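You operate a simulated robot arm through the tools that you are given. There is no shell and no other tool.

The job below is to be done with a simulated robot arm. You get a single attempt, and the scene is never put back.

TASK
Zero the blue gauge, then measure the white double plug's cable.
Fine: zero it with the bars shut, open them right up for the plug; the gauge stays closed on the cable.

Only the result counts: the job must be done as asked and must still hold three seconds after the hand-in. Knocking over, shifting, dropping, spilling or breaking anything else fails it.

THE ROBOT
A 6-joint arm with a fingered hand, fixed in place. Base frame: the origin is on the floor under the middle of its stand, x ahead of it, y to its left, z up; the work surface is at about z = 0.85. Readings come in m, degrees, newtons and seconds.
With the tool pointing down near the work surface it reaches from about 0.3 to 0.82 m from the base axis. Its first joint turns from -166.0 to 166.0 degrees. Payload 4 kg.
The tool frame sits at the grasp point between the pads (the TCP): z along the fingers, y along the line on which they close. The tips reach 0.026 m beyond it. The gripper opens to 0.132 m; its body begins 0.073 m behind the TCP. The gripper is a hand of 5 fingers: y runs from the thumb to the fingers, the wrist lies at [0, 0, -0.239] in the tool frame, and closing takes about 1.5 s.
Orientation is that of the tool frame in the base frame, as a unit quaternion [w, x, y, z]. With the fingers straight down and closing along the base's y, the tool's x points along the base's -x, its y along +y and its z along -z.

THE INTERFACE
- The arm moves only by the tool drive_tool. Its argument "deltas" is a list of rows, each a list of 2 entries, a list of its own where there are three numbers: the shift along the tool's x, y, z in cm, then the turn, a rotation vector about the tool's x, y, z in degrees. In form: [[[tx, ty, tz], [rx, ry, rz]], ...]. A call has 1 to 20 rows; each row shifts and turns the commanded pose from where the row before left it, along the tool's axes as they then stand. "hand" is the gripper command, from -1 (shut) to 1 (fully open), values between in proportion, set as the call begins (left out, the last holds). A row lasts 0.2 s, in which the tool goes at most 0.05 m and 8.6 degrees; a call with a longer step from one row to the next is refused whole, and so is a gripper value outside its range. Where a pose cannot be reached the arm comes as near as it can. A force on the tool above 40 N (or 10 N above the force at the start of the call, whichever is more), or a blocked arm, ends the call early, and 0.2 s more pass. Each finger travels about 0.045 m/s and halts on what it meets, pressing with about 22 N; the grip force reading is that of the motor and also rises with nothing between the fingers. The clock runs only during rows and for 0.2 s after the last one: add rows that do not move to give the fingers time. It gives the time, the measured TCP pose, the force on the tool (base axes), the opening and the grip force at its end, in the units of the frame above (readings bear some noise), with the torque about the TCP (base axes, N m) and any sound that the robot's microphone picked up.
- Cameras (640 x 400 px; columns grow to the right, rows downward): "scene" is fixed at [0.0521, -0.5, 1.4373]; the picture's right is [0.76, -0.65, 0.00], its down [-0.27, -0.32, -0.91] and it looks along [0.59, 0.69, -0.42] (base axes); focal length 324 px, centre (320, 200). "wrist" rides on the gripper at [0.085, 0.002, -0.097] in the tool frame; the picture's right is [-0.02, 1.00, 0.00], its down [-0.75, -0.02, -0.66] and it looks along [-0.66, -0.01, 0.75] (tool axes); focal length 270 px, centre (320, 200). There is no depth. A picture from a camera that has moved, and an enlarged one, comes with that camera's place and axes in the base frame and with its lens.
- grab_frame(camera): a new picture of that camera. No time passes.
- move_fingers(finger1, finger2, finger3, finger4, thumb_bend): sets how far each is bent, from 0 (flat) to 1 (curled in); at 0.3 the hand is open as for a grip, at 0.7 the pads meet at the TCP. One left out holds its place. A second passes; each finger stops where it meets its share of the squeeze, and holds until it gets a number again. A gripper value or a shape takes the hand back. It gives what a move gives, with no picture; readings hold the bend of each and the force on the fingers (four entries, about 0 where the hand has none), thumb and palm.
- grasp_type(shape): the hand has 5 fingers and takes this shape, open, in about a second: jaw (thumb against the fingers, like two jaws); tri (thumb and two fingers); tip (a fingertip pinch); poke (one finger out to press); point (the index stretched); flat (the hand flat); cup (the hand cupped); fist (a fist). The gripper value then closes the fingers along that shape, each until it touches; the sizes above hold for jaw. It gives what a move gives, with no picture.
- inspect(camera, box): a new picture of the part [left, top, right, bottom] of that camera's present view, enlarged. No time passes.
- hand_in(): hands the job in; it is judged then, once.

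Nothing tells you positions but the pictures and the camera data. Unless the task says otherwise, let go and move clear before handing in.

The tools are called after "Call:" as name(argument=value, ...) on one line, values as JSON. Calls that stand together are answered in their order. drive_tool: Moves the arm, as the interface text tells. Its arguments: {"type":"object","properties":{"deltas":{"type":"array","items":{"type":"array"}},"hand":{"type":"number"}},"required":["deltas"]} The other tools are called the same way: grasp_type (shape) gives the hand a shape; move_fingers (finger1, finger2, finger3, finger4, thumb_bend) moves the fingers one by one; grab_frame (camera) takes a picture; inspect (camera, box) takes an enlarged picture of a part of a camera's view; hand_in () hands the job in.

At the start:

```text
t: 0.0
ee_pos: [0.5475, -0.0054, 1.1764]
tcp_rot: [0.0, 0.001, 1.0, 0.0]
force: [0.9, 0.7, -0.4]
moment: [-0.01, 0.01, -0.04]
grip_width: 0.1319
grasp_force: 0.1
shape: jaw
bend: [0.3, 0.3, 0.3, 0.3, 0.3]
finger forces: [0.0, 0.0, 0.0, 0.0, 0.0, 0.0]
```

scene: 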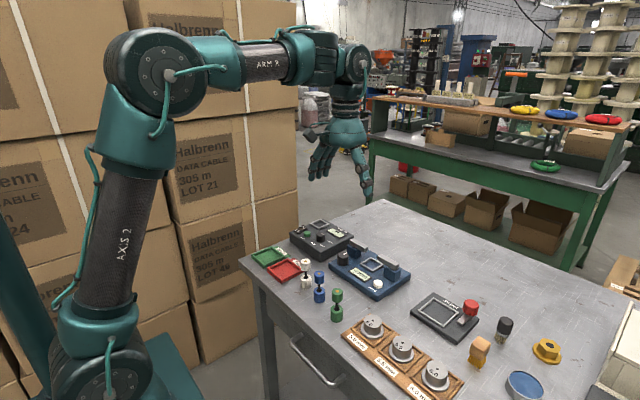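
wrist: 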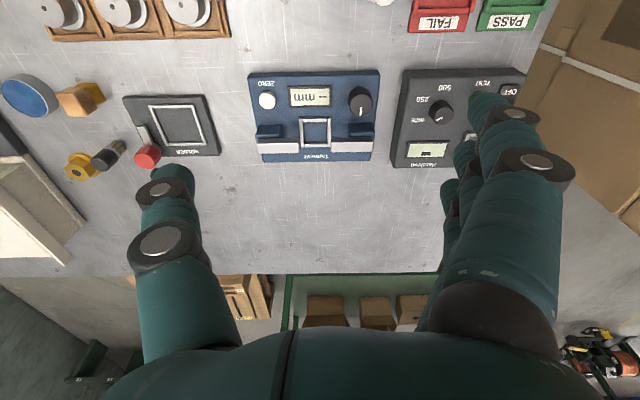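

I see a blue gauge (with bars, a knob, a ZERO button and an mm display) in the middle of the bench, and several plugs near the front-left edge. I'll look closer before moving.

Call:
inspect(camera="scene", box=[240, 210, 420, 325])

Call:
inspect(camera="wrist", box=[230, 50, 400, 180])

Call:
inspect(camera="wrist", box=[320, 0, 560, 150])

Call:
inspect(camera="scene", box=[290, 250, 350, 320])

```text
3.48 times, centred on (330, 268) of scene
camera zoom: at [0.0521, -0.5, 1.4373], right [0.76, -0.65, 0.0], down [-0.27, -0.32, -0.91], along [0.59, 0.69, -0.42], focal length 1126 px, centre (285, -35)
```

zoom: 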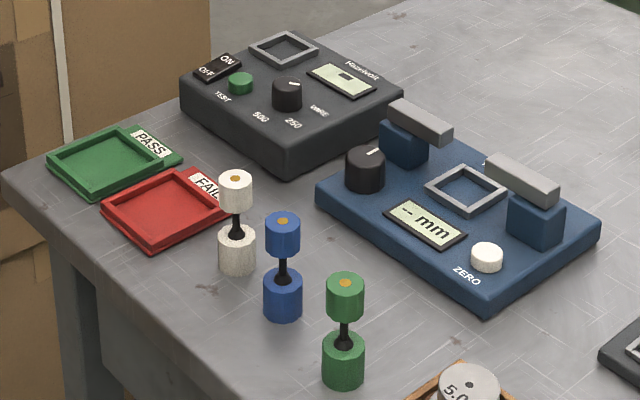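

```text
3.08 times, centred on (315, 115) of wrist
camera zoom: at [0.4625, -0.0035, 1.2733], right [0.02, 1.0, 0.0], down [0.75, -0.02, 0.66], along [0.66, -0.01, -0.75], focal length 832 px, centre (335, 462)
```

zoom: 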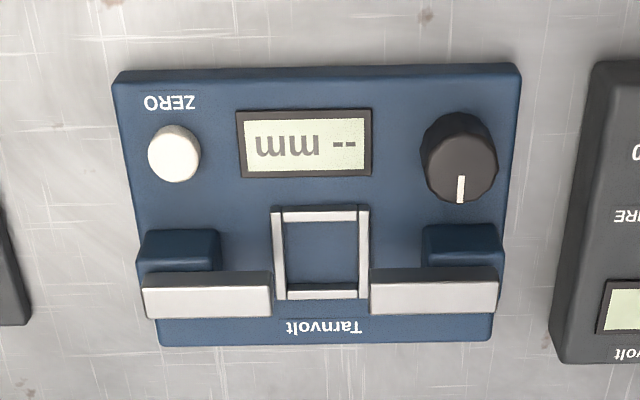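

```text
2.67 times, centred on (440, 75) of wrist
camera zoom: at [0.4625, -0.0035, 1.2733], right [0.02, 1.0, 0.0], down [0.75, -0.02, 0.66], along [0.66, -0.01, -0.75], focal length 721 px, centre (0, 533)
```

zoom: 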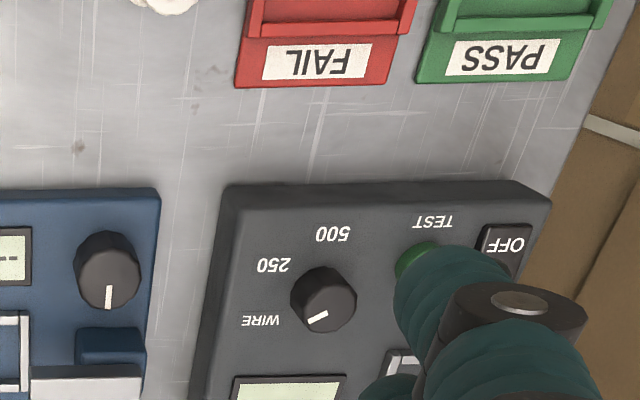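

```text
5.71 times, centred on (320, 285) of scene
camera zoom: at [0.0521, -0.5, 1.4373], right [0.76, -0.65, 0.0], down [-0.27, -0.32, -0.91], along [0.59, 0.69, -0.42], focal length 1850 px, centre (320, -286)
```

zoom: 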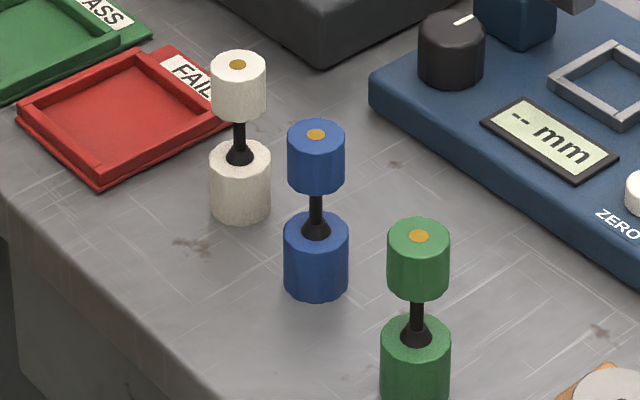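

The blue gauge sits at about x 0.575–0.72, y −0.10–0.08. Its knob is near (0.607, 0.05) and the ZERO button near (0.608, −0.08). The white double plug stands at about (0.48, 0.06). I'll move back and down a little, staying high, for a better look at the gauge.

Call:
drive_tool(deltas=[[[3, 0, 2], [0, 0, 0]], [[3, 0, 2], [0, 0, 0]], [[3, 0, 2], [0, 0, 0]], [[0, 0, 0], [0, 0, 0]]])

Call:
grab_frame(camera="wrist")

Call:
grab_frame(camera="scene")

```text
t: 1.0
ee_pos: [0.456, -0.0049, 1.115]
tcp_rot: [-0.001, 0.0, 1.0, 0.001]
force: [0.1, 0.0, 0.5]
moment: [0.01, 0.01, 0.01]
grip_width: 0.1318
grasp_force: 0.1
shape: jaw
bend: [0.3, 0.3, 0.3, 0.3, 0.3]
finger forces: [0.0, 0.0, 0.1, 0.1, 0.2, 0.0]
```

```text
taken
camera wrist: at [0.3726, -0.0027, 1.213], right [0.02, 1.0, 0.0], down [0.75, -0.02, 0.66], along [0.66, -0.01, -0.75], focal length 270 px, centre (320, 200)
```

wrist: 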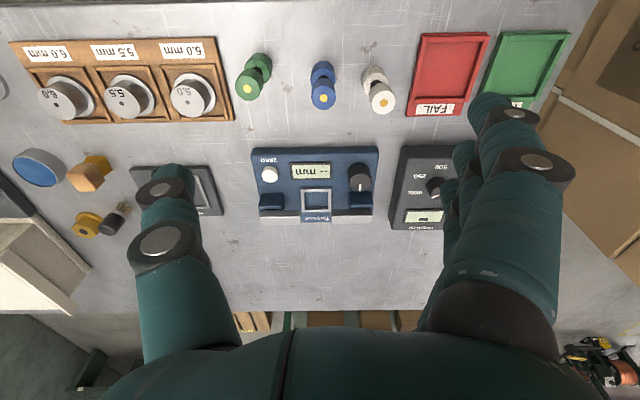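

```text
taken
```

scene: 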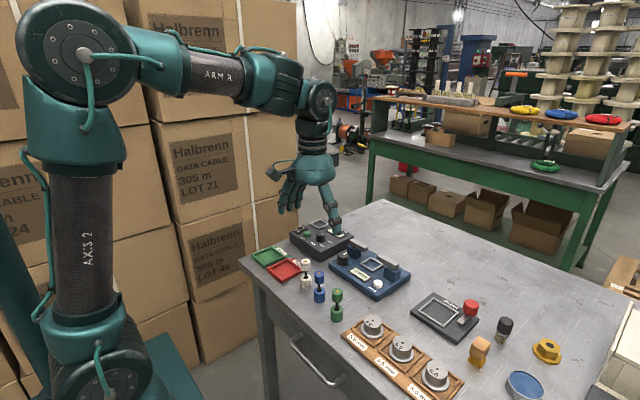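

Call:
inspect(camera="wrist", box=[240, 135, 400, 235])

Call:
inspect(camera="wrist", box=[300, 30, 480, 140])

Call:
inspect(camera="scene", box=[320, 230, 420, 305])

```text
4.00 times, centred on (320, 185) of wrist
camera zoom: at [0.3726, -0.0027, 1.213], right [0.02, 1.0, 0.0], down [0.75, -0.02, 0.66], along [0.66, -0.01, -0.75], focal length 1081 px, centre (320, 260)
```

zoom: 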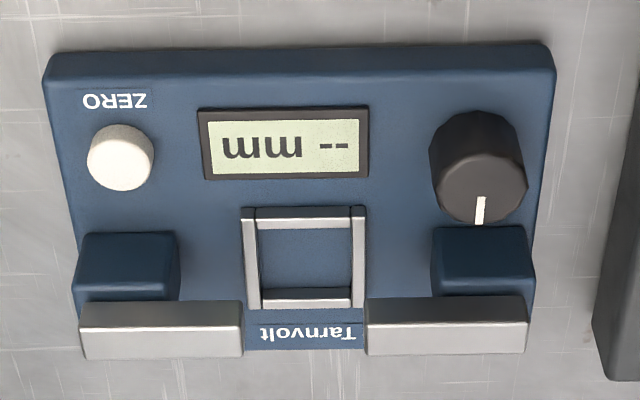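

```text
3.56 times, centred on (390, 85) of wrist
camera zoom: at [0.3726, -0.0027, 1.213], right [0.02, 1.0, 0.0], down [0.75, -0.02, 0.66], along [0.66, -0.01, -0.75], focal length 961 px, centre (71, 609)
```

zoom: 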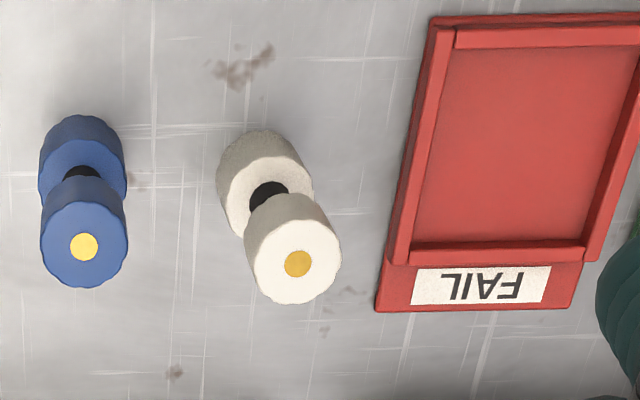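

```text
5.33 times, centred on (370, 268) of scene
camera zoom: at [0.0521, -0.5, 1.4373], right [0.76, -0.65, 0.0], down [-0.27, -0.32, -0.91], along [0.59, 0.69, -0.42], focal length 1726 px, centre (53, -160)
```

zoom: 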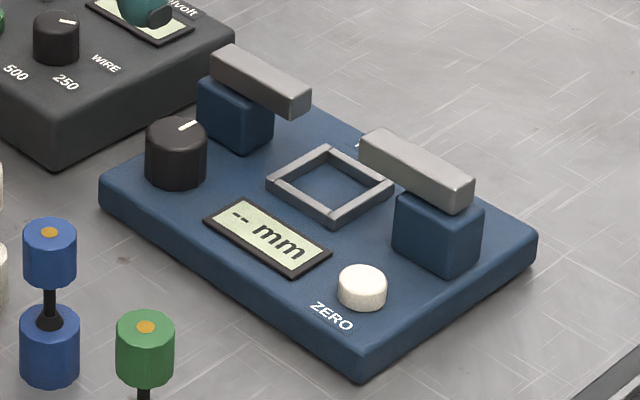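

Triangulating from both cameras:
- **Knob:** top at about (0.614, 0.0525, 0.897), radius about 0.017.
- **ZERO button:** about (0.613, −0.080, 0.8825).
- **Bar gap:** centred at about (0.665, −0.0135), above the square nest. Bar tops are at about z 0.927.
- **White plug:** about (0.484, 0.062), top at about 0.933.

Next I'll try the hand shapes up here to see where the fingertips end up.

Call:
grasp_type(shape="tip")

Call:
grab_frame(camera="wrist")

Call:
inspect(camera="scene", box=[250, 110, 380, 260])

```text
t: 1.9
ee_pos: [0.4574, -0.0047, 1.1158]
tcp_rot: [0.0, 0.0, 1.0, 0.0]
force: [-0.1, -0.4, 0.1]
moment: [-0.01, 0.03, 0.0]
grip_width: 0.1319
grasp_force: 0.1
shape: tip
bend: [0.0, 0.3, 0.3, 0.0, 0.3]
finger forces: [0.1, 0.0, 0.0, 0.0, 0.1, 0.0]
```

```text
taken
camera wrist: at [0.3729, -0.0028, 1.2132], right [0.02, 1.0, 0.0], down [0.75, -0.02, 0.66], along [0.66, -0.01, -0.75], focal length 270 px, centre (320, 200)
```

wrist: 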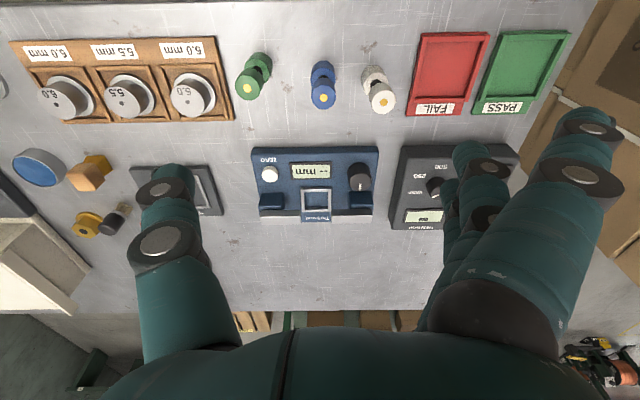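

```text
2.67 times, centred on (315, 185) of scene
camera zoom: at [0.0521, -0.5, 1.4373], right [0.76, -0.65, 0.0], down [-0.27, -0.32, -0.91], along [0.59, 0.69, -0.42], focal length 863 px, centre (333, 240)
```

zoom: 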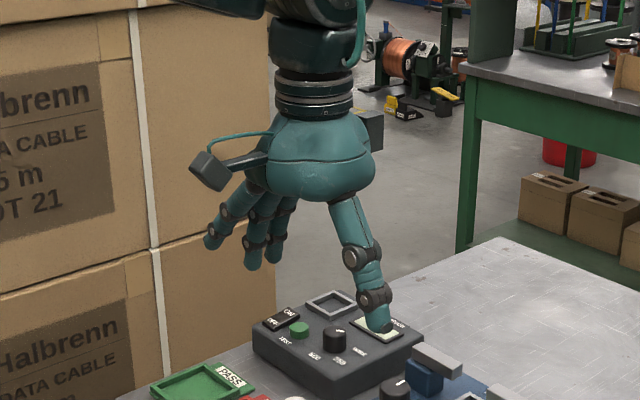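

Call:
grasp_type(shape="tri")

Call:
inspect(camera="scene", box=[250, 110, 380, 260])

Call:
grasp_type(shape="poke")

Call:
grab_frame(camera="wrist")

Call:
inspect(camera="scene", box=[250, 110, 380, 260])

```text
t: 2.8
ee_pos: [0.4569, -0.0047, 1.115]
tcp_rot: [0.0, 0.0, 1.0, 0.0]
force: [-0.3, 1.0, 0.5]
moment: [0.01, 0.01, -0.03]
grip_width: 0.1317
grasp_force: 0.0
shape: tri
bend: [0.0, 0.3, 0.3, 0.0, 0.3]
finger forces: [0.0, 0.0, 0.0, 0.0, 0.1, 0.1]
```

```text
2.67 times, centred on (315, 185) of scene
camera zoom: at [0.0521, -0.5, 1.4373], right [0.76, -0.65, 0.0], down [-0.27, -0.32, -0.91], along [0.59, 0.69, -0.42], focal length 863 px, centre (333, 240)
```

zoom: 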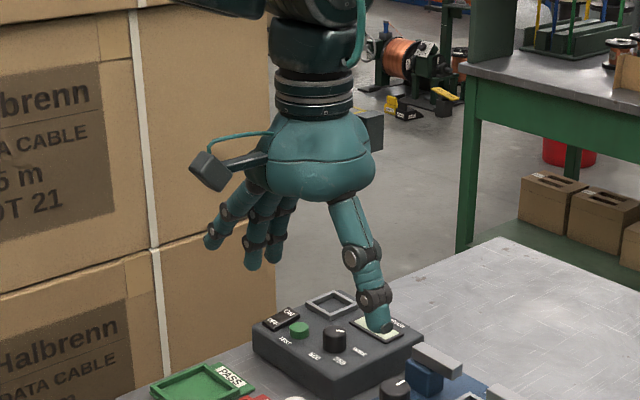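

```text
t: 3.7
ee_pos: [0.4579, -0.0046, 1.115]
tcp_rot: [0.0, 0.0, 1.0, 0.0]
force: [-0.3, 0.0, 0.8]
moment: [0.03, 0.0, 0.02]
grip_width: 0.0002
grasp_force: 0.0
shape: poke
bend: [1.0, 1.0, 1.0, 1.0, 0.47]
finger forces: [0.1, 0.0, 0.0, 0.0, 0.0, 0.0]
```

```text
taken
camera wrist: at [0.3729, -0.0028, 1.2132], right [0.02, 1.0, 0.0], down [0.75, -0.02, 0.66], along [0.66, -0.01, -0.75], focal length 270 px, centre (320, 200)
```

wrist: 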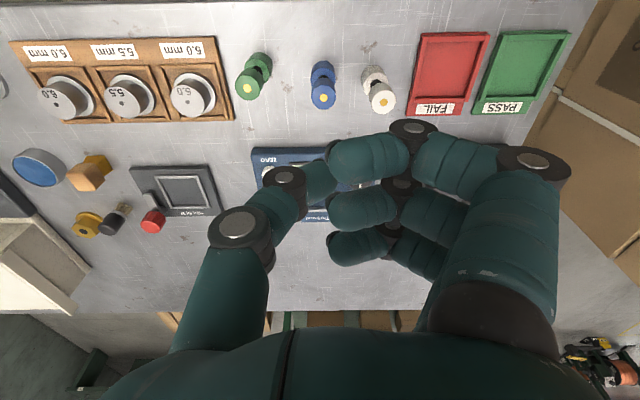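

```text
2.67 times, centred on (315, 185) of scene
camera zoom: at [0.0521, -0.5, 1.4373], right [0.76, -0.65, 0.0], down [-0.27, -0.32, -0.91], along [0.59, 0.69, -0.42], focal length 863 px, centre (333, 240)
```

zoom: 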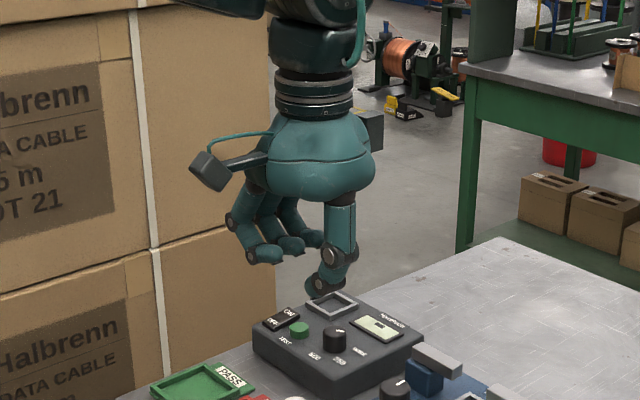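

The "tri" and "tip" shapes grip with fingers 2 and 3 against the thumb, and "poke" uses the thumb alone. I'll test a custom narrow pinch up here, with fingers 1 and 4 curled away.

Call:
move_fingers(finger1=1.0, finger2=0.5, finger3=0.5, finger4=1.0, thumb_bend=0.5)

Call:
grab_frame(camera="wrist")

Call:
inspect(camera="scene", box=[270, 140, 370, 240])

```text
t: 4.7
ee_pos: [0.4577, -0.0039, 1.1152]
tcp_rot: [0.0, 0.0, 1.0, 0.001]
force: [-0.8, 0.3, 0.8]
moment: [-0.06, 0.02, 0.0]
grip_width: 0.0526
grasp_force: 0.0
shape: fingers
bend: [1.0, 0.5, 0.5, 1.0, 0.5]
finger forces: [0.0, 0.0, 0.0, 0.0, 0.0, 0.0]
```

```text
taken
camera wrist: at [0.3729, -0.0028, 1.2132], right [0.02, 1.0, 0.0], down [0.75, -0.02, 0.66], along [0.66, -0.01, -0.75], focal length 270 px, centre (320, 200)
```

wrist: 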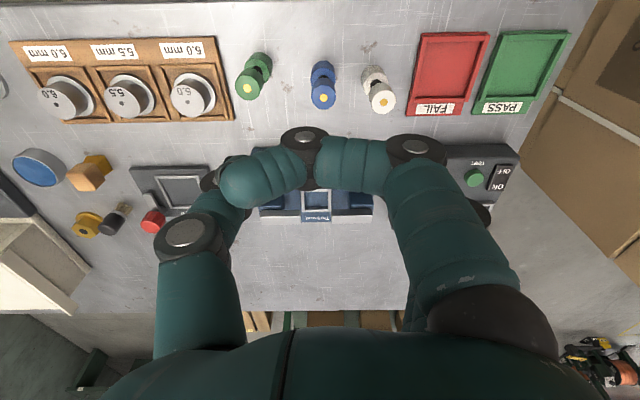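

```text
4.00 times, centred on (320, 190) of scene
camera zoom: at [0.0521, -0.5, 1.4373], right [0.76, -0.65, 0.0], down [-0.27, -0.32, -0.91], along [0.59, 0.69, -0.42], focal length 1295 px, centre (320, 240)
```

zoom: 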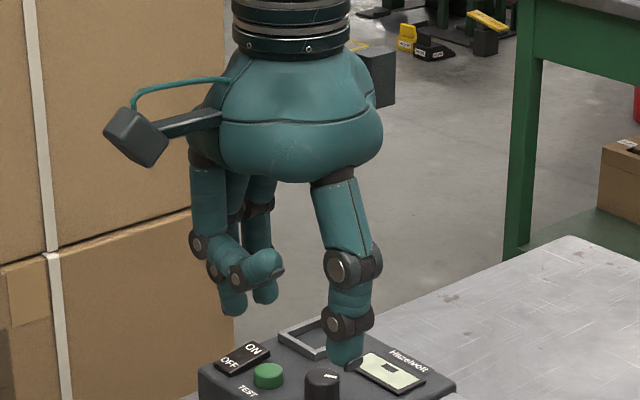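

The plan for the knob is to keep fingers 1 and 4 half-bent beside it and pinch with fingers 2, 3 and the thumb. I'll turn the hand about 30° so it clears the bars. Now I'm moving above the knob, staying above bar height.

Call:
move_fingers(finger1=0.45, finger2=0.48, finger3=0.48, finger4=0.45, thumb_bend=0.48)

Call:
drive_tool(deltas=[[[-3.12, 1.13, 2.3], [0, 0, 0]], [[-3.12, 1.13, 2.3], [0, 0, 0]], [[-3.12, 1.13, 2.3], [0, 0, 0]], [[-3.12, 1.13, 2.3], [0, 0, 0]], [[-3.12, 1.13, 2.3], [0, 0, 0]], [[0, 0, 0], [0, 0, -7.5]], [[0, 0, 0], [0, 0, -7.5]], [[0, 0, 0], [0, 0, -7.5]], [[0, 0, 0], [0, 0, -7.5]], [[0, 0, 0], [0, 0, 0]]])

Call:
grab_frame(camera="wrist")

Call:
inspect(camera="scene", box=[290, 170, 430, 310])

```text
t: 5.7
ee_pos: [0.4574, -0.005, 1.1152]
tcp_rot: [0.0, 0.0, 1.0, 0.0]
force: [0.1, 0.5, 0.1]
moment: [0.0, 0.0, -0.01]
grip_width: 0.0854
grasp_force: 0.1
shape: fingers
bend: [0.45, 0.48, 0.48, 0.45, 0.48]
finger forces: [0.0, 0.0, 0.0, 0.1, 0.0, 0.0]
```

```text
t: 7.9
ee_pos: [0.6134, 0.051, 1.0015]
tcp_rot: [0.001, -0.26, 0.966, 0.0]
force: [0.3, 1.0, -0.8]
moment: [0.01, -0.03, -0.02]
grip_width: 0.0851
grasp_force: 0.0
shape: fingers
bend: [0.45, 0.48, 0.48, 0.45, 0.48]
finger forces: [0.0, 0.0, 0.1, 0.1, 0.0, 0.0]
```

```text
taken
camera wrist: at [0.5393, 0.0103, 1.0986], right [-0.48, 0.88, 0.0], down [0.66, 0.36, 0.66], along [0.58, 0.32, -0.75], focal length 270 px, centre (320, 200)
```

wrist: 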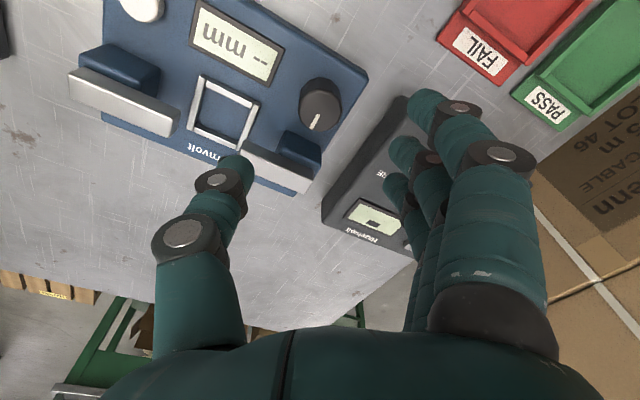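

```text
2.86 times, centred on (360, 240) of scene
camera zoom: at [0.0521, -0.5, 1.4373], right [0.76, -0.65, 0.0], down [-0.27, -0.32, -0.91], along [0.59, 0.69, -0.42], focal length 925 px, centre (206, 86)
```

zoom: 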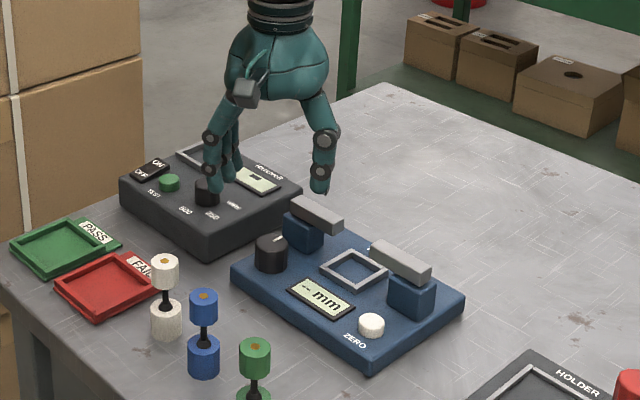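

Call:
inspect(camera="wrist", box=[260, 50, 400, 140])

Call:
inspect(camera="scene", box=[330, 230, 400, 290])

```text
4.44 times, centred on (330, 95) of wrist
camera zoom: at [0.5393, 0.0103, 1.0986], right [-0.48, 0.88, 0.0], down [0.66, 0.36, 0.66], along [0.58, 0.32, -0.75], focal length 1201 px, centre (276, 667)
```

zoom: 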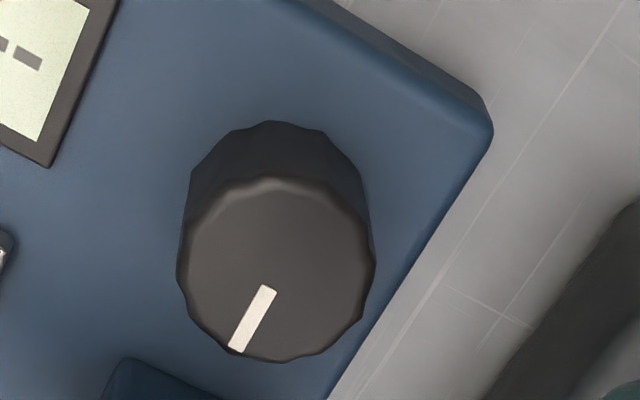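

```text
6.67 times, centred on (365, 260) of scene
camera zoom: at [0.0521, -0.5, 1.4373], right [0.76, -0.65, 0.0], down [-0.27, -0.32, -0.91], along [0.59, 0.69, -0.42], focal length 2158 px, centre (20, -200)
```

zoom: 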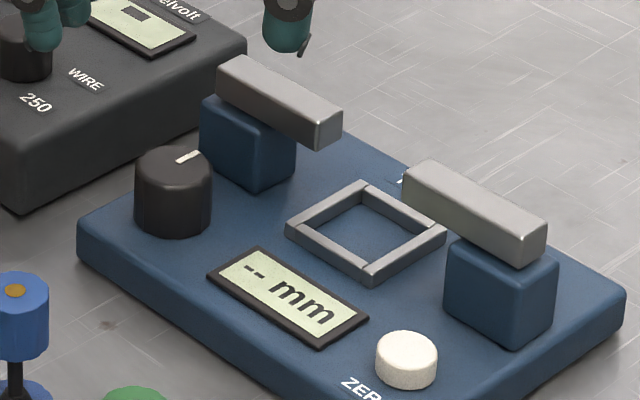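

The knob centre is confirmed at (0.6146, 0.0523), top z 0.897, and the hand is directly above it. I'll narrow the pinch slightly, set the hand to about 20°, and come down around the knob.

Call:
move_fingers(finger2=0.5, finger3=0.5, thumb_bend=0.5)

Call:
drive_tool(deltas=[[[-0.18, 0.07, 0], [0, 0, 5]], [[0, 0, 0], [0, 0, 5]], [[0, 0, 3], [0, 0, 0]], [[0, 0, 2.5], [0, 0, 0]], [[0, 0, 1.5], [0, 0, 0]], [[0, 0, 1.0], [0, 0, 0]], [[0, 0, 0], [0, 0, 0]]])

Call:
grab_frame(camera="wrist")

Call:
inspect(camera="scene", box=[310, 200, 420, 300])

```text
t: 8.9
ee_pos: [0.6141, 0.0504, 0.9999]
tcp_rot: [0.001, -0.259, 0.966, 0.0]
force: [1.4, 0.0, 0.5]
moment: [0.01, 0.01, -0.03]
grip_width: 0.083
grasp_force: 0.0
shape: fingers
bend: [0.45, 0.5, 0.5, 0.45, 0.5]
finger forces: [0.1, 0.1, 0.0, 0.1, 0.0, 0.0]
```

```text
t: 10.5
ee_pos: [0.6152, 0.053, 0.921]
tcp_rot: [0.002, -0.173, 0.985, 0.001]
force: [-2.0, -4.4, 23.0]
moment: [1.27, -0.28, 0.11]
grip_width: 0.0831
grasp_force: 11.4
shape: fingers
bend: [0.45, 0.5, 0.5, 0.48, 0.5]
finger forces: [0.1, 0.0, 0.0, 22.5, 0.1, 0.1]
```

```text
taken
camera wrist: at [0.5345, 0.0252, 1.0194], right [-0.32, 0.95, 0.0], down [0.71, 0.24, 0.66], along [0.63, 0.21, -0.75], focal length 270 px, centre (320, 200)
```

wrist: 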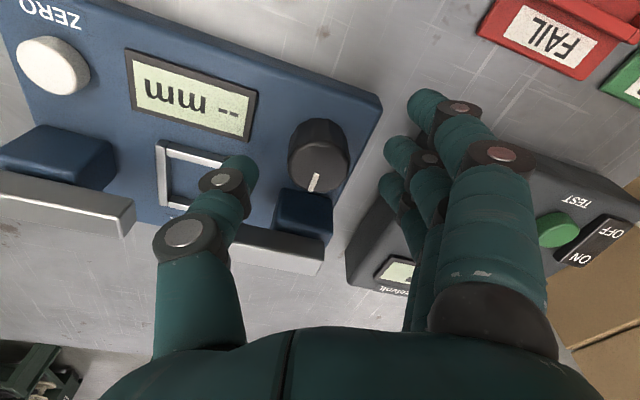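

```text
4.00 times, centred on (365, 250) of scene
camera zoom: at [0.0521, -0.5, 1.4373], right [0.76, -0.65, 0.0], down [-0.27, -0.32, -0.91], along [0.59, 0.69, -0.42], focal length 1295 px, centre (140, 0)
```

zoom: 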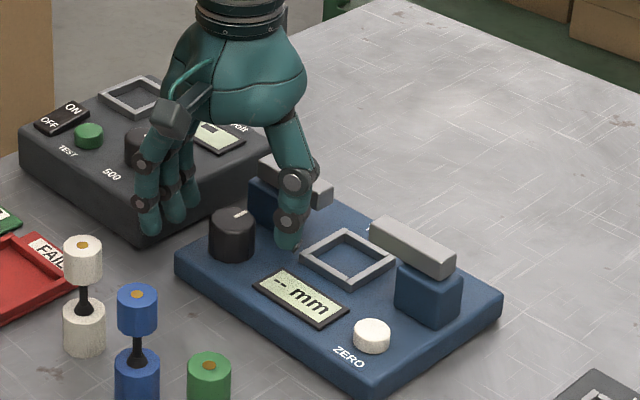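

Finger 4 touched the top edge of the black tester next to the gauge. I'm backing straight up and will check that nothing shifted.

Call:
drive_tool(deltas=[[[0, 0, -2], [0, 0, 0]], [[0, 0, -3], [0, 0, 0]], [[0, 0, -3], [0, 0, 0]], [[0, 0, 0], [0, 0, 0]]])

Call:
move_fingers(finger1=0.52, finger2=0.54, finger3=0.54, finger4=0.64, thumb_bend=0.54)

Call:
grab_frame(camera="wrist")

Call:
inspect(camera="scene", box=[240, 200, 420, 315])

```text
t: 11.5
ee_pos: [0.6138, 0.0534, 1.0008]
tcp_rot: [0.0, -0.174, 0.985, 0.0]
force: [-0.2, -0.1, 0.8]
moment: [-0.01, 0.02, -0.03]
grip_width: 0.0832
grasp_force: 0.1
shape: fingers
bend: [0.45, 0.5, 0.5, 0.45, 0.5]
finger forces: [0.0, 0.0, 0.1, 0.1, 0.0, 0.1]
```

```text
t: 12.5
ee_pos: [0.6151, 0.0537, 0.9995]
tcp_rot: [0.0, -0.173, 0.985, 0.0]
force: [0.3, 0.4, -0.4]
moment: [0.01, 0.0, 0.03]
grip_width: 0.0665
grasp_force: 0.1
shape: fingers
bend: [0.52, 0.54, 0.54, 0.64, 0.54]
finger forces: [0.0, 0.0, 0.1, 0.1, 0.0, 0.0]
```

```text
taken
camera wrist: at [0.5342, 0.0261, 1.0982], right [-0.32, 0.95, 0.0], down [0.71, 0.24, 0.66], along [0.62, 0.21, -0.75], focal length 270 px, centre (320, 200)
```

wrist: 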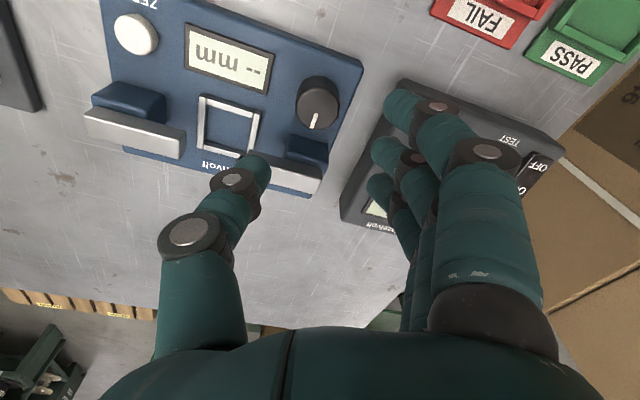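

```text
3.48 times, centred on (330, 258) of scene
camera zoom: at [0.0521, -0.5, 1.4373], right [0.76, -0.65, 0.0], down [-0.27, -0.32, -0.91], along [0.59, 0.69, -0.42], focal length 1126 px, centre (285, 0)
```

zoom: 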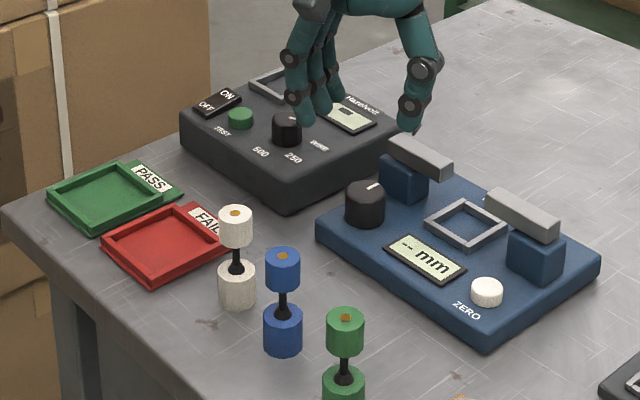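

Nothing moved. With the narrower finger setting I'll rotate another 5° counter-clockwise and descend around the knob again.

Call:
drive_tool(deltas=[[[0, -0.1, 0], [0, 0, -5]], [[0, 0, 3], [0, 0, 0]], [[0, 0, 2.5], [0, 0, 0]], [[0, 0, 1.5], [0, 0, 0]], [[0, 0, 1.0], [0, 0, 0]], [[0, 0, 0.5], [0, 0, 0]], [[0, 0, 0], [0, 0, 0]]])

Call:
grab_frame(camera="wrist")

Call:
inspect(camera="scene", box=[310, 200, 420, 300])

```text
t: 14.1
ee_pos: [0.6147, 0.0518, 0.9151]
tcp_rot: [0.0, -0.216, 0.976, 0.0]
force: [0.7, -0.3, 0.6]
moment: [-0.01, 0.02, -0.01]
grip_width: 0.0666
grasp_force: 0.1
shape: fingers
bend: [0.52, 0.54, 0.54, 0.64, 0.54]
finger forces: [0.0, 0.0, 0.1, 0.0, 0.0, 0.1]
```

```text
taken
camera wrist: at [0.5373, 0.0178, 1.0131], right [-0.4, 0.91, 0.0], down [0.69, 0.3, 0.66], along [0.6, 0.27, -0.75], focal length 270 px, centre (320, 200)
```

wrist: 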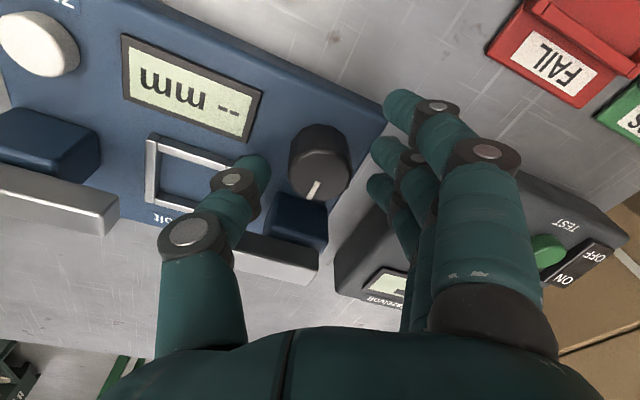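

```text
4.00 times, centred on (365, 250) of scene
camera zoom: at [0.0521, -0.5, 1.4373], right [0.76, -0.65, 0.0], down [-0.27, -0.32, -0.91], along [0.59, 0.69, -0.42], focal length 1295 px, centre (140, 0)
```

zoom: 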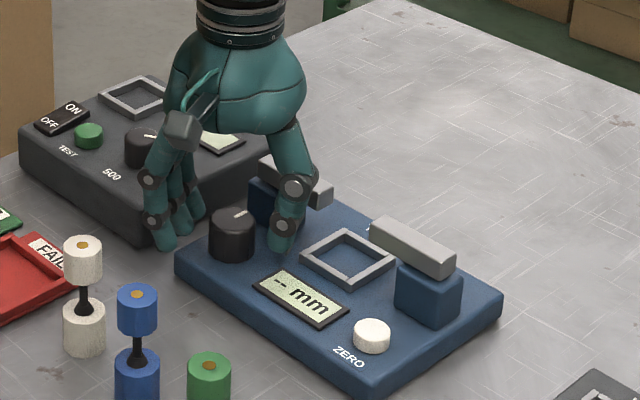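

No contact, and the knob is between the thumb and fingers. I'll go down another 8 mm and close on it.

Call:
drive_tool(deltas=[[[0, 0, 0.4], [0, 0, 0]], [[0, 0, 0.4], [0, 0, 0]], [[0, 0, 0], [0, 0, 0]]])

Call:
move_fingers(finger2=0.68, finger3=0.68, thumb_bend=0.68)

Call:
grab_frame(camera="wrist")

Call:
inspect(camera="scene", box=[310, 200, 420, 300])

```text
t: 14.9
ee_pos: [0.6151, 0.0517, 0.9083]
tcp_rot: [0.0, -0.217, 0.976, 0.0]
force: [0.6, -0.1, 0.0]
moment: [0.01, 0.02, -0.01]
grip_width: 0.0664
grasp_force: 0.3
shape: fingers
bend: [0.52, 0.54, 0.54, 0.64, 0.54]
finger forces: [0.1, 0.1, 0.0, 0.0, 0.0, 0.0]
```

```text
t: 15.9
ee_pos: [0.6148, 0.0512, 0.9076]
tcp_rot: [0.0, -0.216, 0.976, 0.0]
force: [1.3, -1.3, -4.1]
moment: [0.0, -0.03, 0.03]
grip_width: 0.0559
grasp_force: 7.8
shape: fingers
bend: [0.52, 0.62, 0.64, 0.64, 0.64]
finger forces: [0.0, 3.9, 3.0, 0.0, 8.8, 0.0]
```

```text
taken
camera wrist: at [0.5373, 0.0179, 1.0051], right [-0.4, 0.91, 0.0], down [0.69, 0.3, 0.66], along [0.6, 0.27, -0.75], focal length 270 px, centre (320, 200)
```

wrist: 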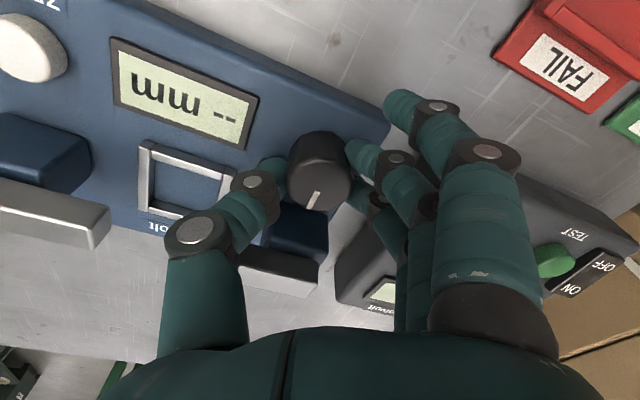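

```text
4.00 times, centred on (365, 250) of scene
camera zoom: at [0.0521, -0.5, 1.4373], right [0.76, -0.65, 0.0], down [-0.27, -0.32, -0.91], along [0.59, 0.69, -0.42], focal length 1295 px, centre (140, 0)
```

zoom: 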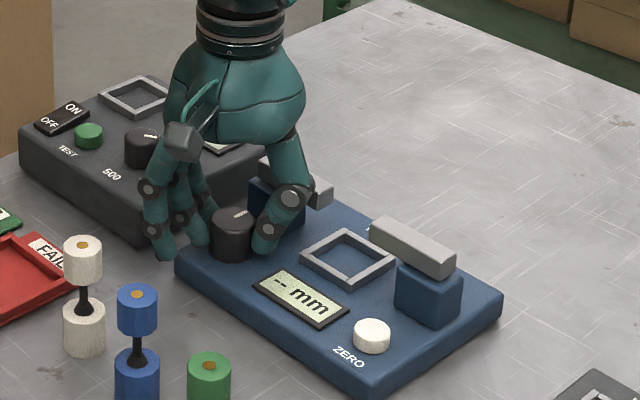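

The knob is gripped. I'll turn it about 20° counter-clockwise and see which way the bars travel.

Call:
drive_tool(deltas=[[[0, 0, 0], [0, 0, -4]], [[0, 0, 0], [0, 0, -4]], [[0, 0, 0], [0, 0, -4]], [[0, 0, 0], [0, 0, -4]], [[0, 0, 0], [0, 0, -4]], [[0, 0, 0], [0, 0, 0]]])

Call:
grab_frame(camera="wrist")

Call:
inspect(camera="scene", box=[310, 200, 420, 300])

```text
t: 17.3
ee_pos: [0.6145, 0.0531, 0.9079]
tcp_rot: [0.0, -0.383, 0.924, 0.0]
force: [4.3, 4.9, 0.4]
moment: [0.11, -0.07, -0.29]
grip_width: 0.0552
grasp_force: 11.1
shape: fingers
bend: [0.52, 0.62, 0.64, 0.64, 0.64]
finger forces: [0.1, 4.5, 8.8, 0.0, 8.4, 0.0]
```

```text
taken
camera wrist: at [0.5538, -0.0065, 1.0055], right [-0.69, 0.72, 0.0], down [0.54, 0.52, 0.66], along [0.47, 0.46, -0.75], focal length 270 px, centre (320, 200)
```

wrist: 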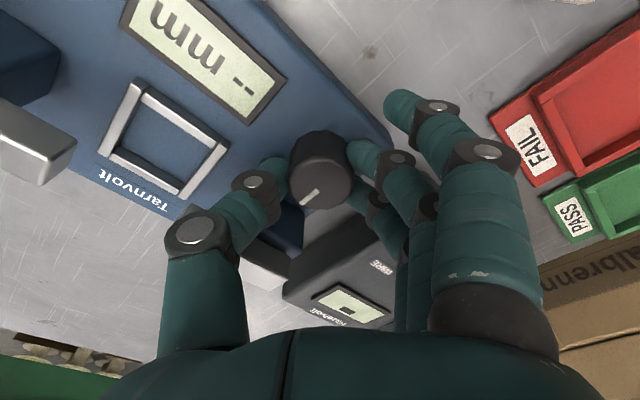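

```text
4.00 times, centred on (365, 250) of scene
camera zoom: at [0.0521, -0.5, 1.4373], right [0.76, -0.65, 0.0], down [-0.27, -0.32, -0.91], along [0.59, 0.69, -0.42], focal length 1295 px, centre (140, 0)
```

zoom: 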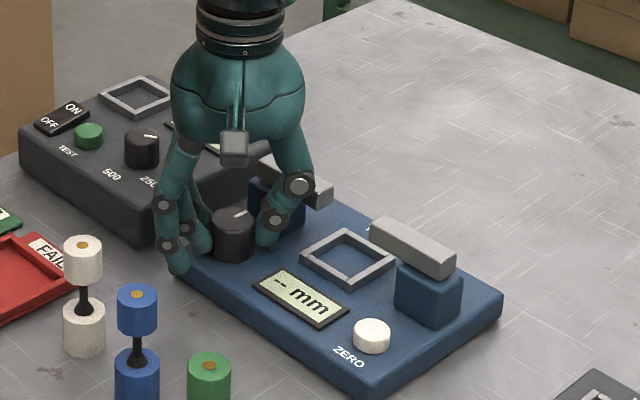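

The pointer didn't move and the fingers slipped, so the knob is already at its counter-clockwise stop, with the bars fully open. Clockwise should close them, so I'll turn back that way.

Call:
drive_tool(deltas=[[[0, 0, 0], [0, 0, 4]], [[0, 0, 0], [0, 0, 4]], [[0, 0, 0], [0, 0, 4]], [[0, 0, 0], [0, 0, 4]], [[0, 0, 0], [0, 0, 4]], [[0, 0, 0], [0, 0, 4]], [[0, 0, 0], [0, 0, 0]]])

Call:
grab_frame(camera="wrist")

Call:
inspect(camera="scene", box=[310, 200, 420, 300])

```text
t: 18.9
ee_pos: [0.6141, 0.0519, 0.9087]
tcp_rot: [0.0, -0.182, 0.983, -0.001]
force: [5.1, -0.7, 1.5]
moment: [-0.04, -0.12, 0.01]
grip_width: 0.0557
grasp_force: 10.1
shape: fingers
bend: [0.52, 0.63, 0.64, 0.64, 0.64]
finger forces: [0.0, 4.5, 4.9, 0.0, 10.1, 0.1]
```

```text
taken
camera wrist: at [0.5351, 0.0233, 1.0054], right [-0.34, 0.94, 0.0], down [0.71, 0.25, 0.66], along [0.62, 0.22, -0.75], focal length 270 px, centre (320, 200)
```

wrist: 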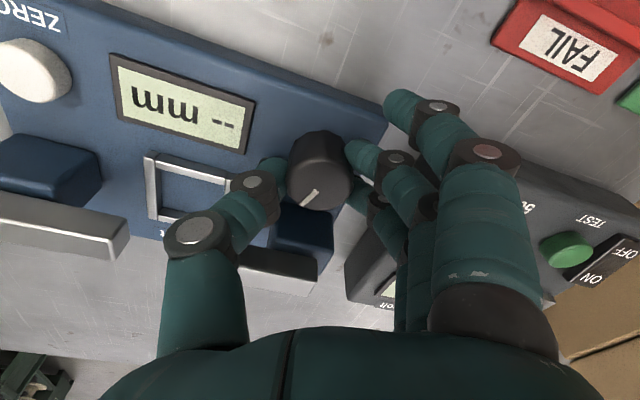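

```text
4.00 times, centred on (365, 250) of scene
camera zoom: at [0.0521, -0.5, 1.4373], right [0.76, -0.65, 0.0], down [-0.27, -0.32, -0.91], along [0.59, 0.69, -0.42], focal length 1295 px, centre (140, 0)
```

zoom: 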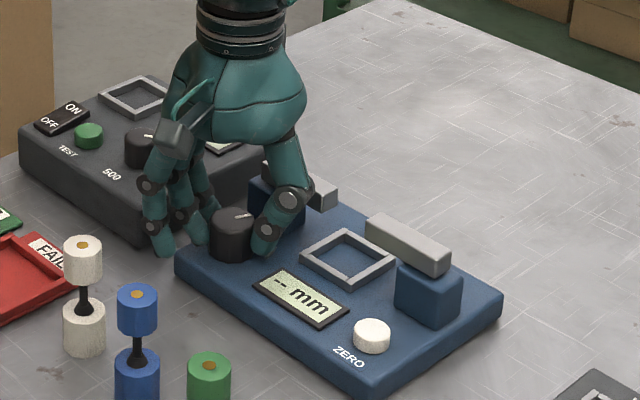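

Clockwise closes the bars: both moved inward about 4–5 mm for 24°. I'll ratchet by releasing slightly, rotating back to 45°, gripping again and turning clockwise.

Call:
move_fingers(finger1=0.56, finger2=0.57, finger3=0.57, thumb_bend=0.57)

Call:
drive_tool(deltas=[[[0, 0, 0], [0, 0, -6]], [[0, 0, 0], [0, 0, -6]], [[0, 0, 0], [0, 0, -6]], [[0, 0, 0], [0, 0, -6]], [[0, 0, 0], [0, 0, 0]]])

Call:
move_fingers(finger2=0.72, finger3=0.72, thumb_bend=0.72)

Call:
drive_tool(deltas=[[[0, 0, 0], [0, 0, 4]], [[0, 0, 0], [0, 0, 4]], [[0, 0, 0], [0, 0, 4]], [[0, 0, 0], [0, 0, 4]], [[0, 0, 0], [0, 0, 4]], [[0, 0, 0], [0, 0, 4]], [[0, 0, 0], [0, 0, 3]], [[0, 0, 0], [0, 0, 0]]])

Call:
grab_frame(camera="wrist")

Call:
inspect(camera="scene", box=[310, 200, 420, 300])

```text
t: 19.9
ee_pos: [0.6136, 0.052, 0.9076]
tcp_rot: [0.0, -0.182, 0.983, 0.0]
force: [0.1, 0.2, 0.5]
moment: [0.03, 0.04, 0.01]
grip_width: 0.0566
grasp_force: 0.2
shape: fingers
bend: [0.56, 0.56, 0.56, 0.64, 0.56]
finger forces: [0.0, 0.0, 0.0, 0.0, 0.0, 0.0]
```

```text
t: 21.1
ee_pos: [0.6149, 0.0517, 0.9081]
tcp_rot: [0.0, -0.384, 0.923, 0.0]
force: [-5.0, -0.7, 2.3]
moment: [-0.1, -0.17, -0.18]
grip_width: 0.0562
grasp_force: 3.0
shape: fingers
bend: [0.56, 0.56, 0.56, 0.64, 0.56]
finger forces: [0.0, 0.1, 0.1, 0.0, 4.9, 0.0]
```

```text
t: 22.1
ee_pos: [0.6144, 0.0514, 0.9076]
tcp_rot: [0.0, -0.382, 0.924, -0.001]
force: [2.8, 1.5, -6.4]
moment: [0.02, -0.03, 0.03]
grip_width: 0.0491
grasp_force: 12.0
shape: fingers
bend: [0.56, 0.62, 0.64, 0.64, 0.65]
finger forces: [0.1, 6.0, 6.0, 0.0, 13.3, 0.0]
```

```text
t: 23.9
ee_pos: [0.6145, 0.0521, 0.9074]
tcp_rot: [0.0, -0.155, 0.988, 0.0]
force: [5.8, -2.3, -6.5]
moment: [-0.03, -0.08, 0.0]
grip_width: 0.05
grasp_force: 12.8
shape: fingers
bend: [0.56, 0.62, 0.64, 0.64, 0.65]
finger forces: [0.1, 5.2, 5.4, 0.0, 14.6, 0.0]
```

```text
taken
camera wrist: at [0.5337, 0.0276, 1.0053], right [-0.29, 0.96, 0.0], down [0.72, 0.22, 0.66], along [0.63, 0.19, -0.75], focal length 270 px, centre (320, 200)
```

wrist: 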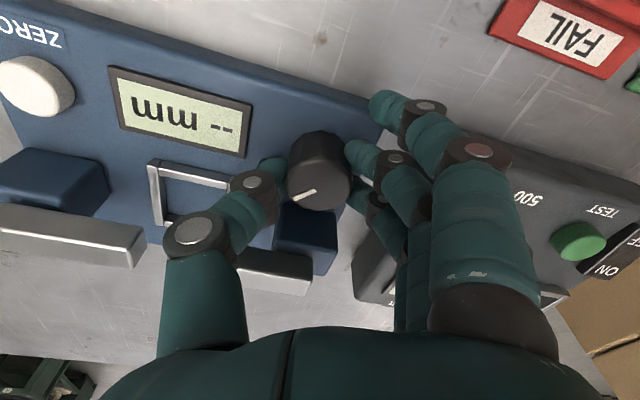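

```text
4.00 times, centred on (365, 250) of scene
camera zoom: at [0.0521, -0.5, 1.4373], right [0.76, -0.65, 0.0], down [-0.27, -0.32, -0.91], along [0.59, 0.69, -0.42], focal length 1295 px, centre (140, 0)
```

zoom: 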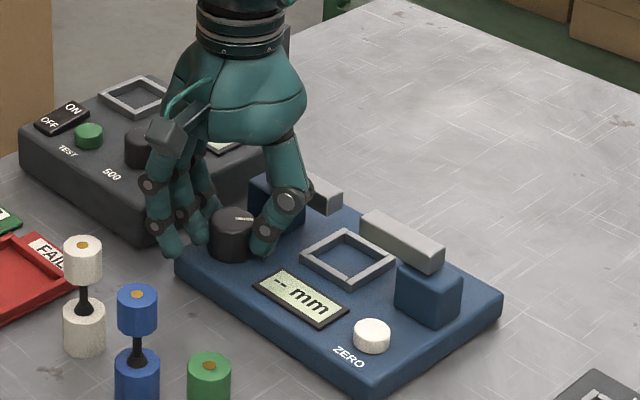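

The bars are about half closed after 51°. On the way back to 45° the thumb brushed the bar lightly, so I'll keep the strokes between about 35° and 15°.

Call:
move_fingers(finger2=0.58, finger3=0.57, thumb_bend=0.59)

Call:
drive_tool(deltas=[[[0, 0, 0], [0, 0, -6]], [[0, 0, 0], [0, 0, -6]], [[0, 0, 0], [0, 0, -6]], [[0, 0, 0], [0, 0, 0]]])

Call:
move_fingers(finger2=0.72, finger3=0.72, thumb_bend=0.72)

Call:
drive_tool(deltas=[[[0, 0, 0], [0, 0, 4]], [[0, 0, 0], [0, 0, 4]], [[0, 0, 0], [0, 0, 4]], [[0, 0, 0], [0, 0, 4]], [[0, 0, 0], [0, 0, 4]], [[0, 0, 0], [0, 0, 0]]])

Call:
grab_frame(camera="wrist")

Call:
inspect(camera="scene", box=[310, 200, 420, 300])

```text
t: 24.9
ee_pos: [0.6139, 0.0528, 0.9072]
tcp_rot: [0.0, -0.156, 0.988, -0.001]
force: [-0.4, -0.5, 0.6]
moment: [0.0, 0.04, 0.01]
grip_width: 0.053
grasp_force: 0.1
shape: fingers
bend: [0.56, 0.57, 0.56, 0.64, 0.59]
finger forces: [0.1, 0.0, 0.0, 0.0, 0.0, 0.0]
```

```text
t: 25.9
ee_pos: [0.6145, 0.0513, 0.9079]
tcp_rot: [0.0, -0.309, 0.951, 0.0]
force: [0.2, 0.1, 0.3]
moment: [-0.01, 0.02, -0.02]
grip_width: 0.0531
grasp_force: 0.0
shape: fingers
bend: [0.56, 0.57, 0.56, 0.64, 0.59]
finger forces: [0.1, 0.0, 0.0, 0.0, 0.1, 0.1]
```

```text
t: 26.9
ee_pos: [0.6149, 0.0522, 0.9074]
tcp_rot: [0.0, -0.31, 0.951, 0.0]
force: [2.5, -1.5, -7.4]
moment: [-0.02, 0.0, -0.01]
grip_width: 0.0498
grasp_force: 13.2
shape: fingers
bend: [0.56, 0.63, 0.65, 0.64, 0.65]
finger forces: [0.0, 6.0, 5.1, 0.0, 14.0, 0.1]
```

```text
t: 28.3
ee_pos: [0.6149, 0.0515, 0.9069]
tcp_rot: [0.0, -0.138, 0.99, -0.001]
force: [3.8, -2.6, -10.5]
moment: [0.02, -0.01, 0.02]
grip_width: 0.0497
grasp_force: 12.8
shape: fingers
bend: [0.56, 0.63, 0.65, 0.64, 0.65]
finger forces: [0.0, 5.7, 5.3, 0.1, 13.9, 0.0]
```

```text
taken
camera wrist: at [0.5329, 0.0302, 1.0051], right [-0.25, 0.97, 0.0], down [0.73, 0.19, 0.66], along [0.64, 0.17, -0.75], focal length 270 px, centre (320, 200)
```

wrist: 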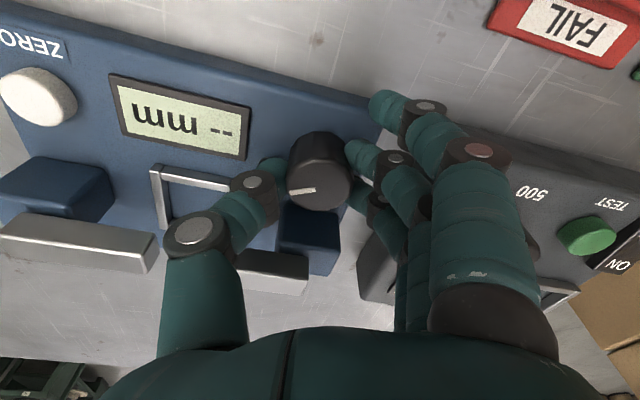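

```text
4.00 times, centred on (365, 250) of scene
camera zoom: at [0.0521, -0.5, 1.4373], right [0.76, -0.65, 0.0], down [-0.27, -0.32, -0.91], along [0.59, 0.69, -0.42], focal length 1295 px, centre (140, 0)
```

zoom: 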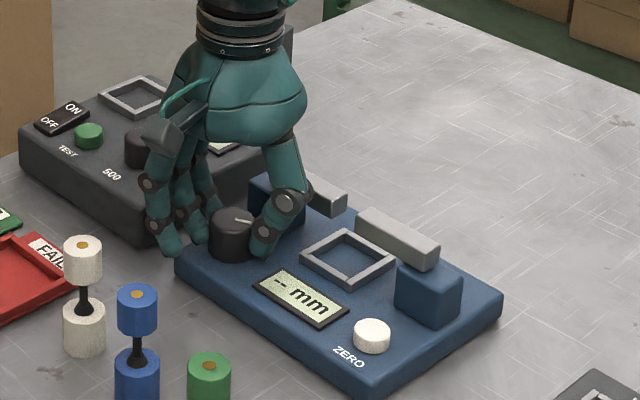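

The gap is now small, so one more stroke of about 20° should shut the bars.

Call:
move_fingers(finger2=0.58, finger3=0.57, thumb_bend=0.59)

Call:
drive_tool(deltas=[[[0, 0, 0], [0, 0, -6]], [[0, 0, 0], [0, 0, -6]], [[0, 0, 0], [0, 0, -6]], [[0, 0, 0], [0, 0, -3]], [[0, 0, 0], [0, 0, 0]]])

Call:
move_fingers(finger2=0.72, finger3=0.72, thumb_bend=0.72)

Call:
drive_tool(deltas=[[[0, 0, 0], [0, 0, 4]], [[0, 0, 0], [0, 0, 4]], [[0, 0, 0], [0, 0, 4]], [[0, 0, 0], [0, 0, 4]], [[0, 0, 0], [0, 0, 0]]])

Call:
grab_frame(camera="wrist")

Call:
inspect(camera="scene", box=[310, 200, 420, 300])

```text
t: 29.3
ee_pos: [0.6149, 0.0514, 0.9081]
tcp_rot: [0.001, -0.139, 0.99, 0.0]
force: [0.0, 0.5, 0.5]
moment: [0.03, 0.0, -0.01]
grip_width: 0.0525
grasp_force: 0.0
shape: fingers
bend: [0.56, 0.57, 0.56, 0.64, 0.59]
finger forces: [0.1, 0.1, 0.0, 0.1, 0.0, 0.0]
```

```text
t: 30.5
ee_pos: [0.6142, 0.0521, 0.9081]
tcp_rot: [0.0, -0.318, 0.948, 0.0]
force: [0.0, 0.6, -0.3]
moment: [-0.01, -0.02, 0.02]
grip_width: 0.0527
grasp_force: 0.0
shape: fingers
bend: [0.56, 0.57, 0.56, 0.64, 0.59]
finger forces: [0.0, 0.0, 0.1, 0.0, 0.1, 0.0]
```

```text
t: 31.5
ee_pos: [0.6144, 0.0523, 0.9079]
tcp_rot: [0.0, -0.317, 0.948, 0.0]
force: [1.6, -1.9, -6.9]
moment: [0.0, -0.01, 0.02]
grip_width: 0.0495
grasp_force: 12.6
shape: fingers
bend: [0.56, 0.63, 0.64, 0.64, 0.65]
finger forces: [0.0, 6.2, 5.4, 0.0, 13.7, 0.1]
```

```text
t: 32.7
ee_pos: [0.6144, 0.0516, 0.9073]
tcp_rot: [0.0, -0.181, 0.983, 0.0]
force: [3.1, -2.5, -8.7]
moment: [-0.02, -0.04, 0.01]
grip_width: 0.0498
grasp_force: 12.8
shape: fingers
bend: [0.56, 0.62, 0.64, 0.64, 0.65]
finger forces: [0.0, 5.6, 5.3, 0.0, 13.9, 0.0]
```

```text
taken
camera wrist: at [0.5351, 0.0231, 1.0053], right [-0.34, 0.94, 0.0], down [0.71, 0.25, 0.66], along [0.62, 0.22, -0.75], focal length 270 px, centre (320, 200)
```

wrist: 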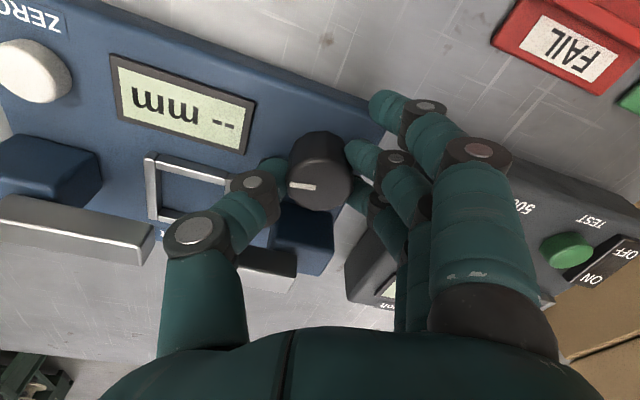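

```text
4.00 times, centred on (365, 250) of scene
camera zoom: at [0.0521, -0.5, 1.4373], right [0.76, -0.65, 0.0], down [-0.27, -0.32, -0.91], along [0.59, 0.69, -0.42], focal length 1295 px, centre (140, 0)
```

zoom: 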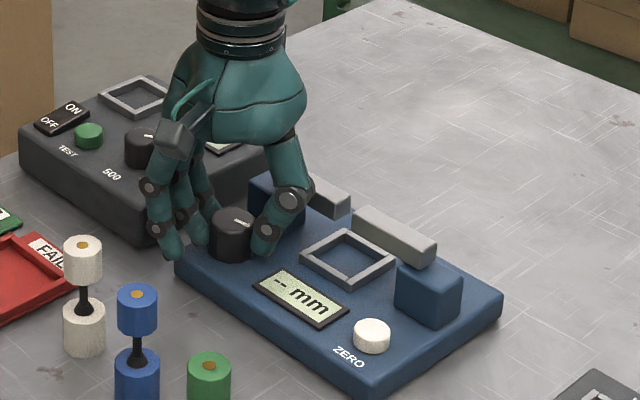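

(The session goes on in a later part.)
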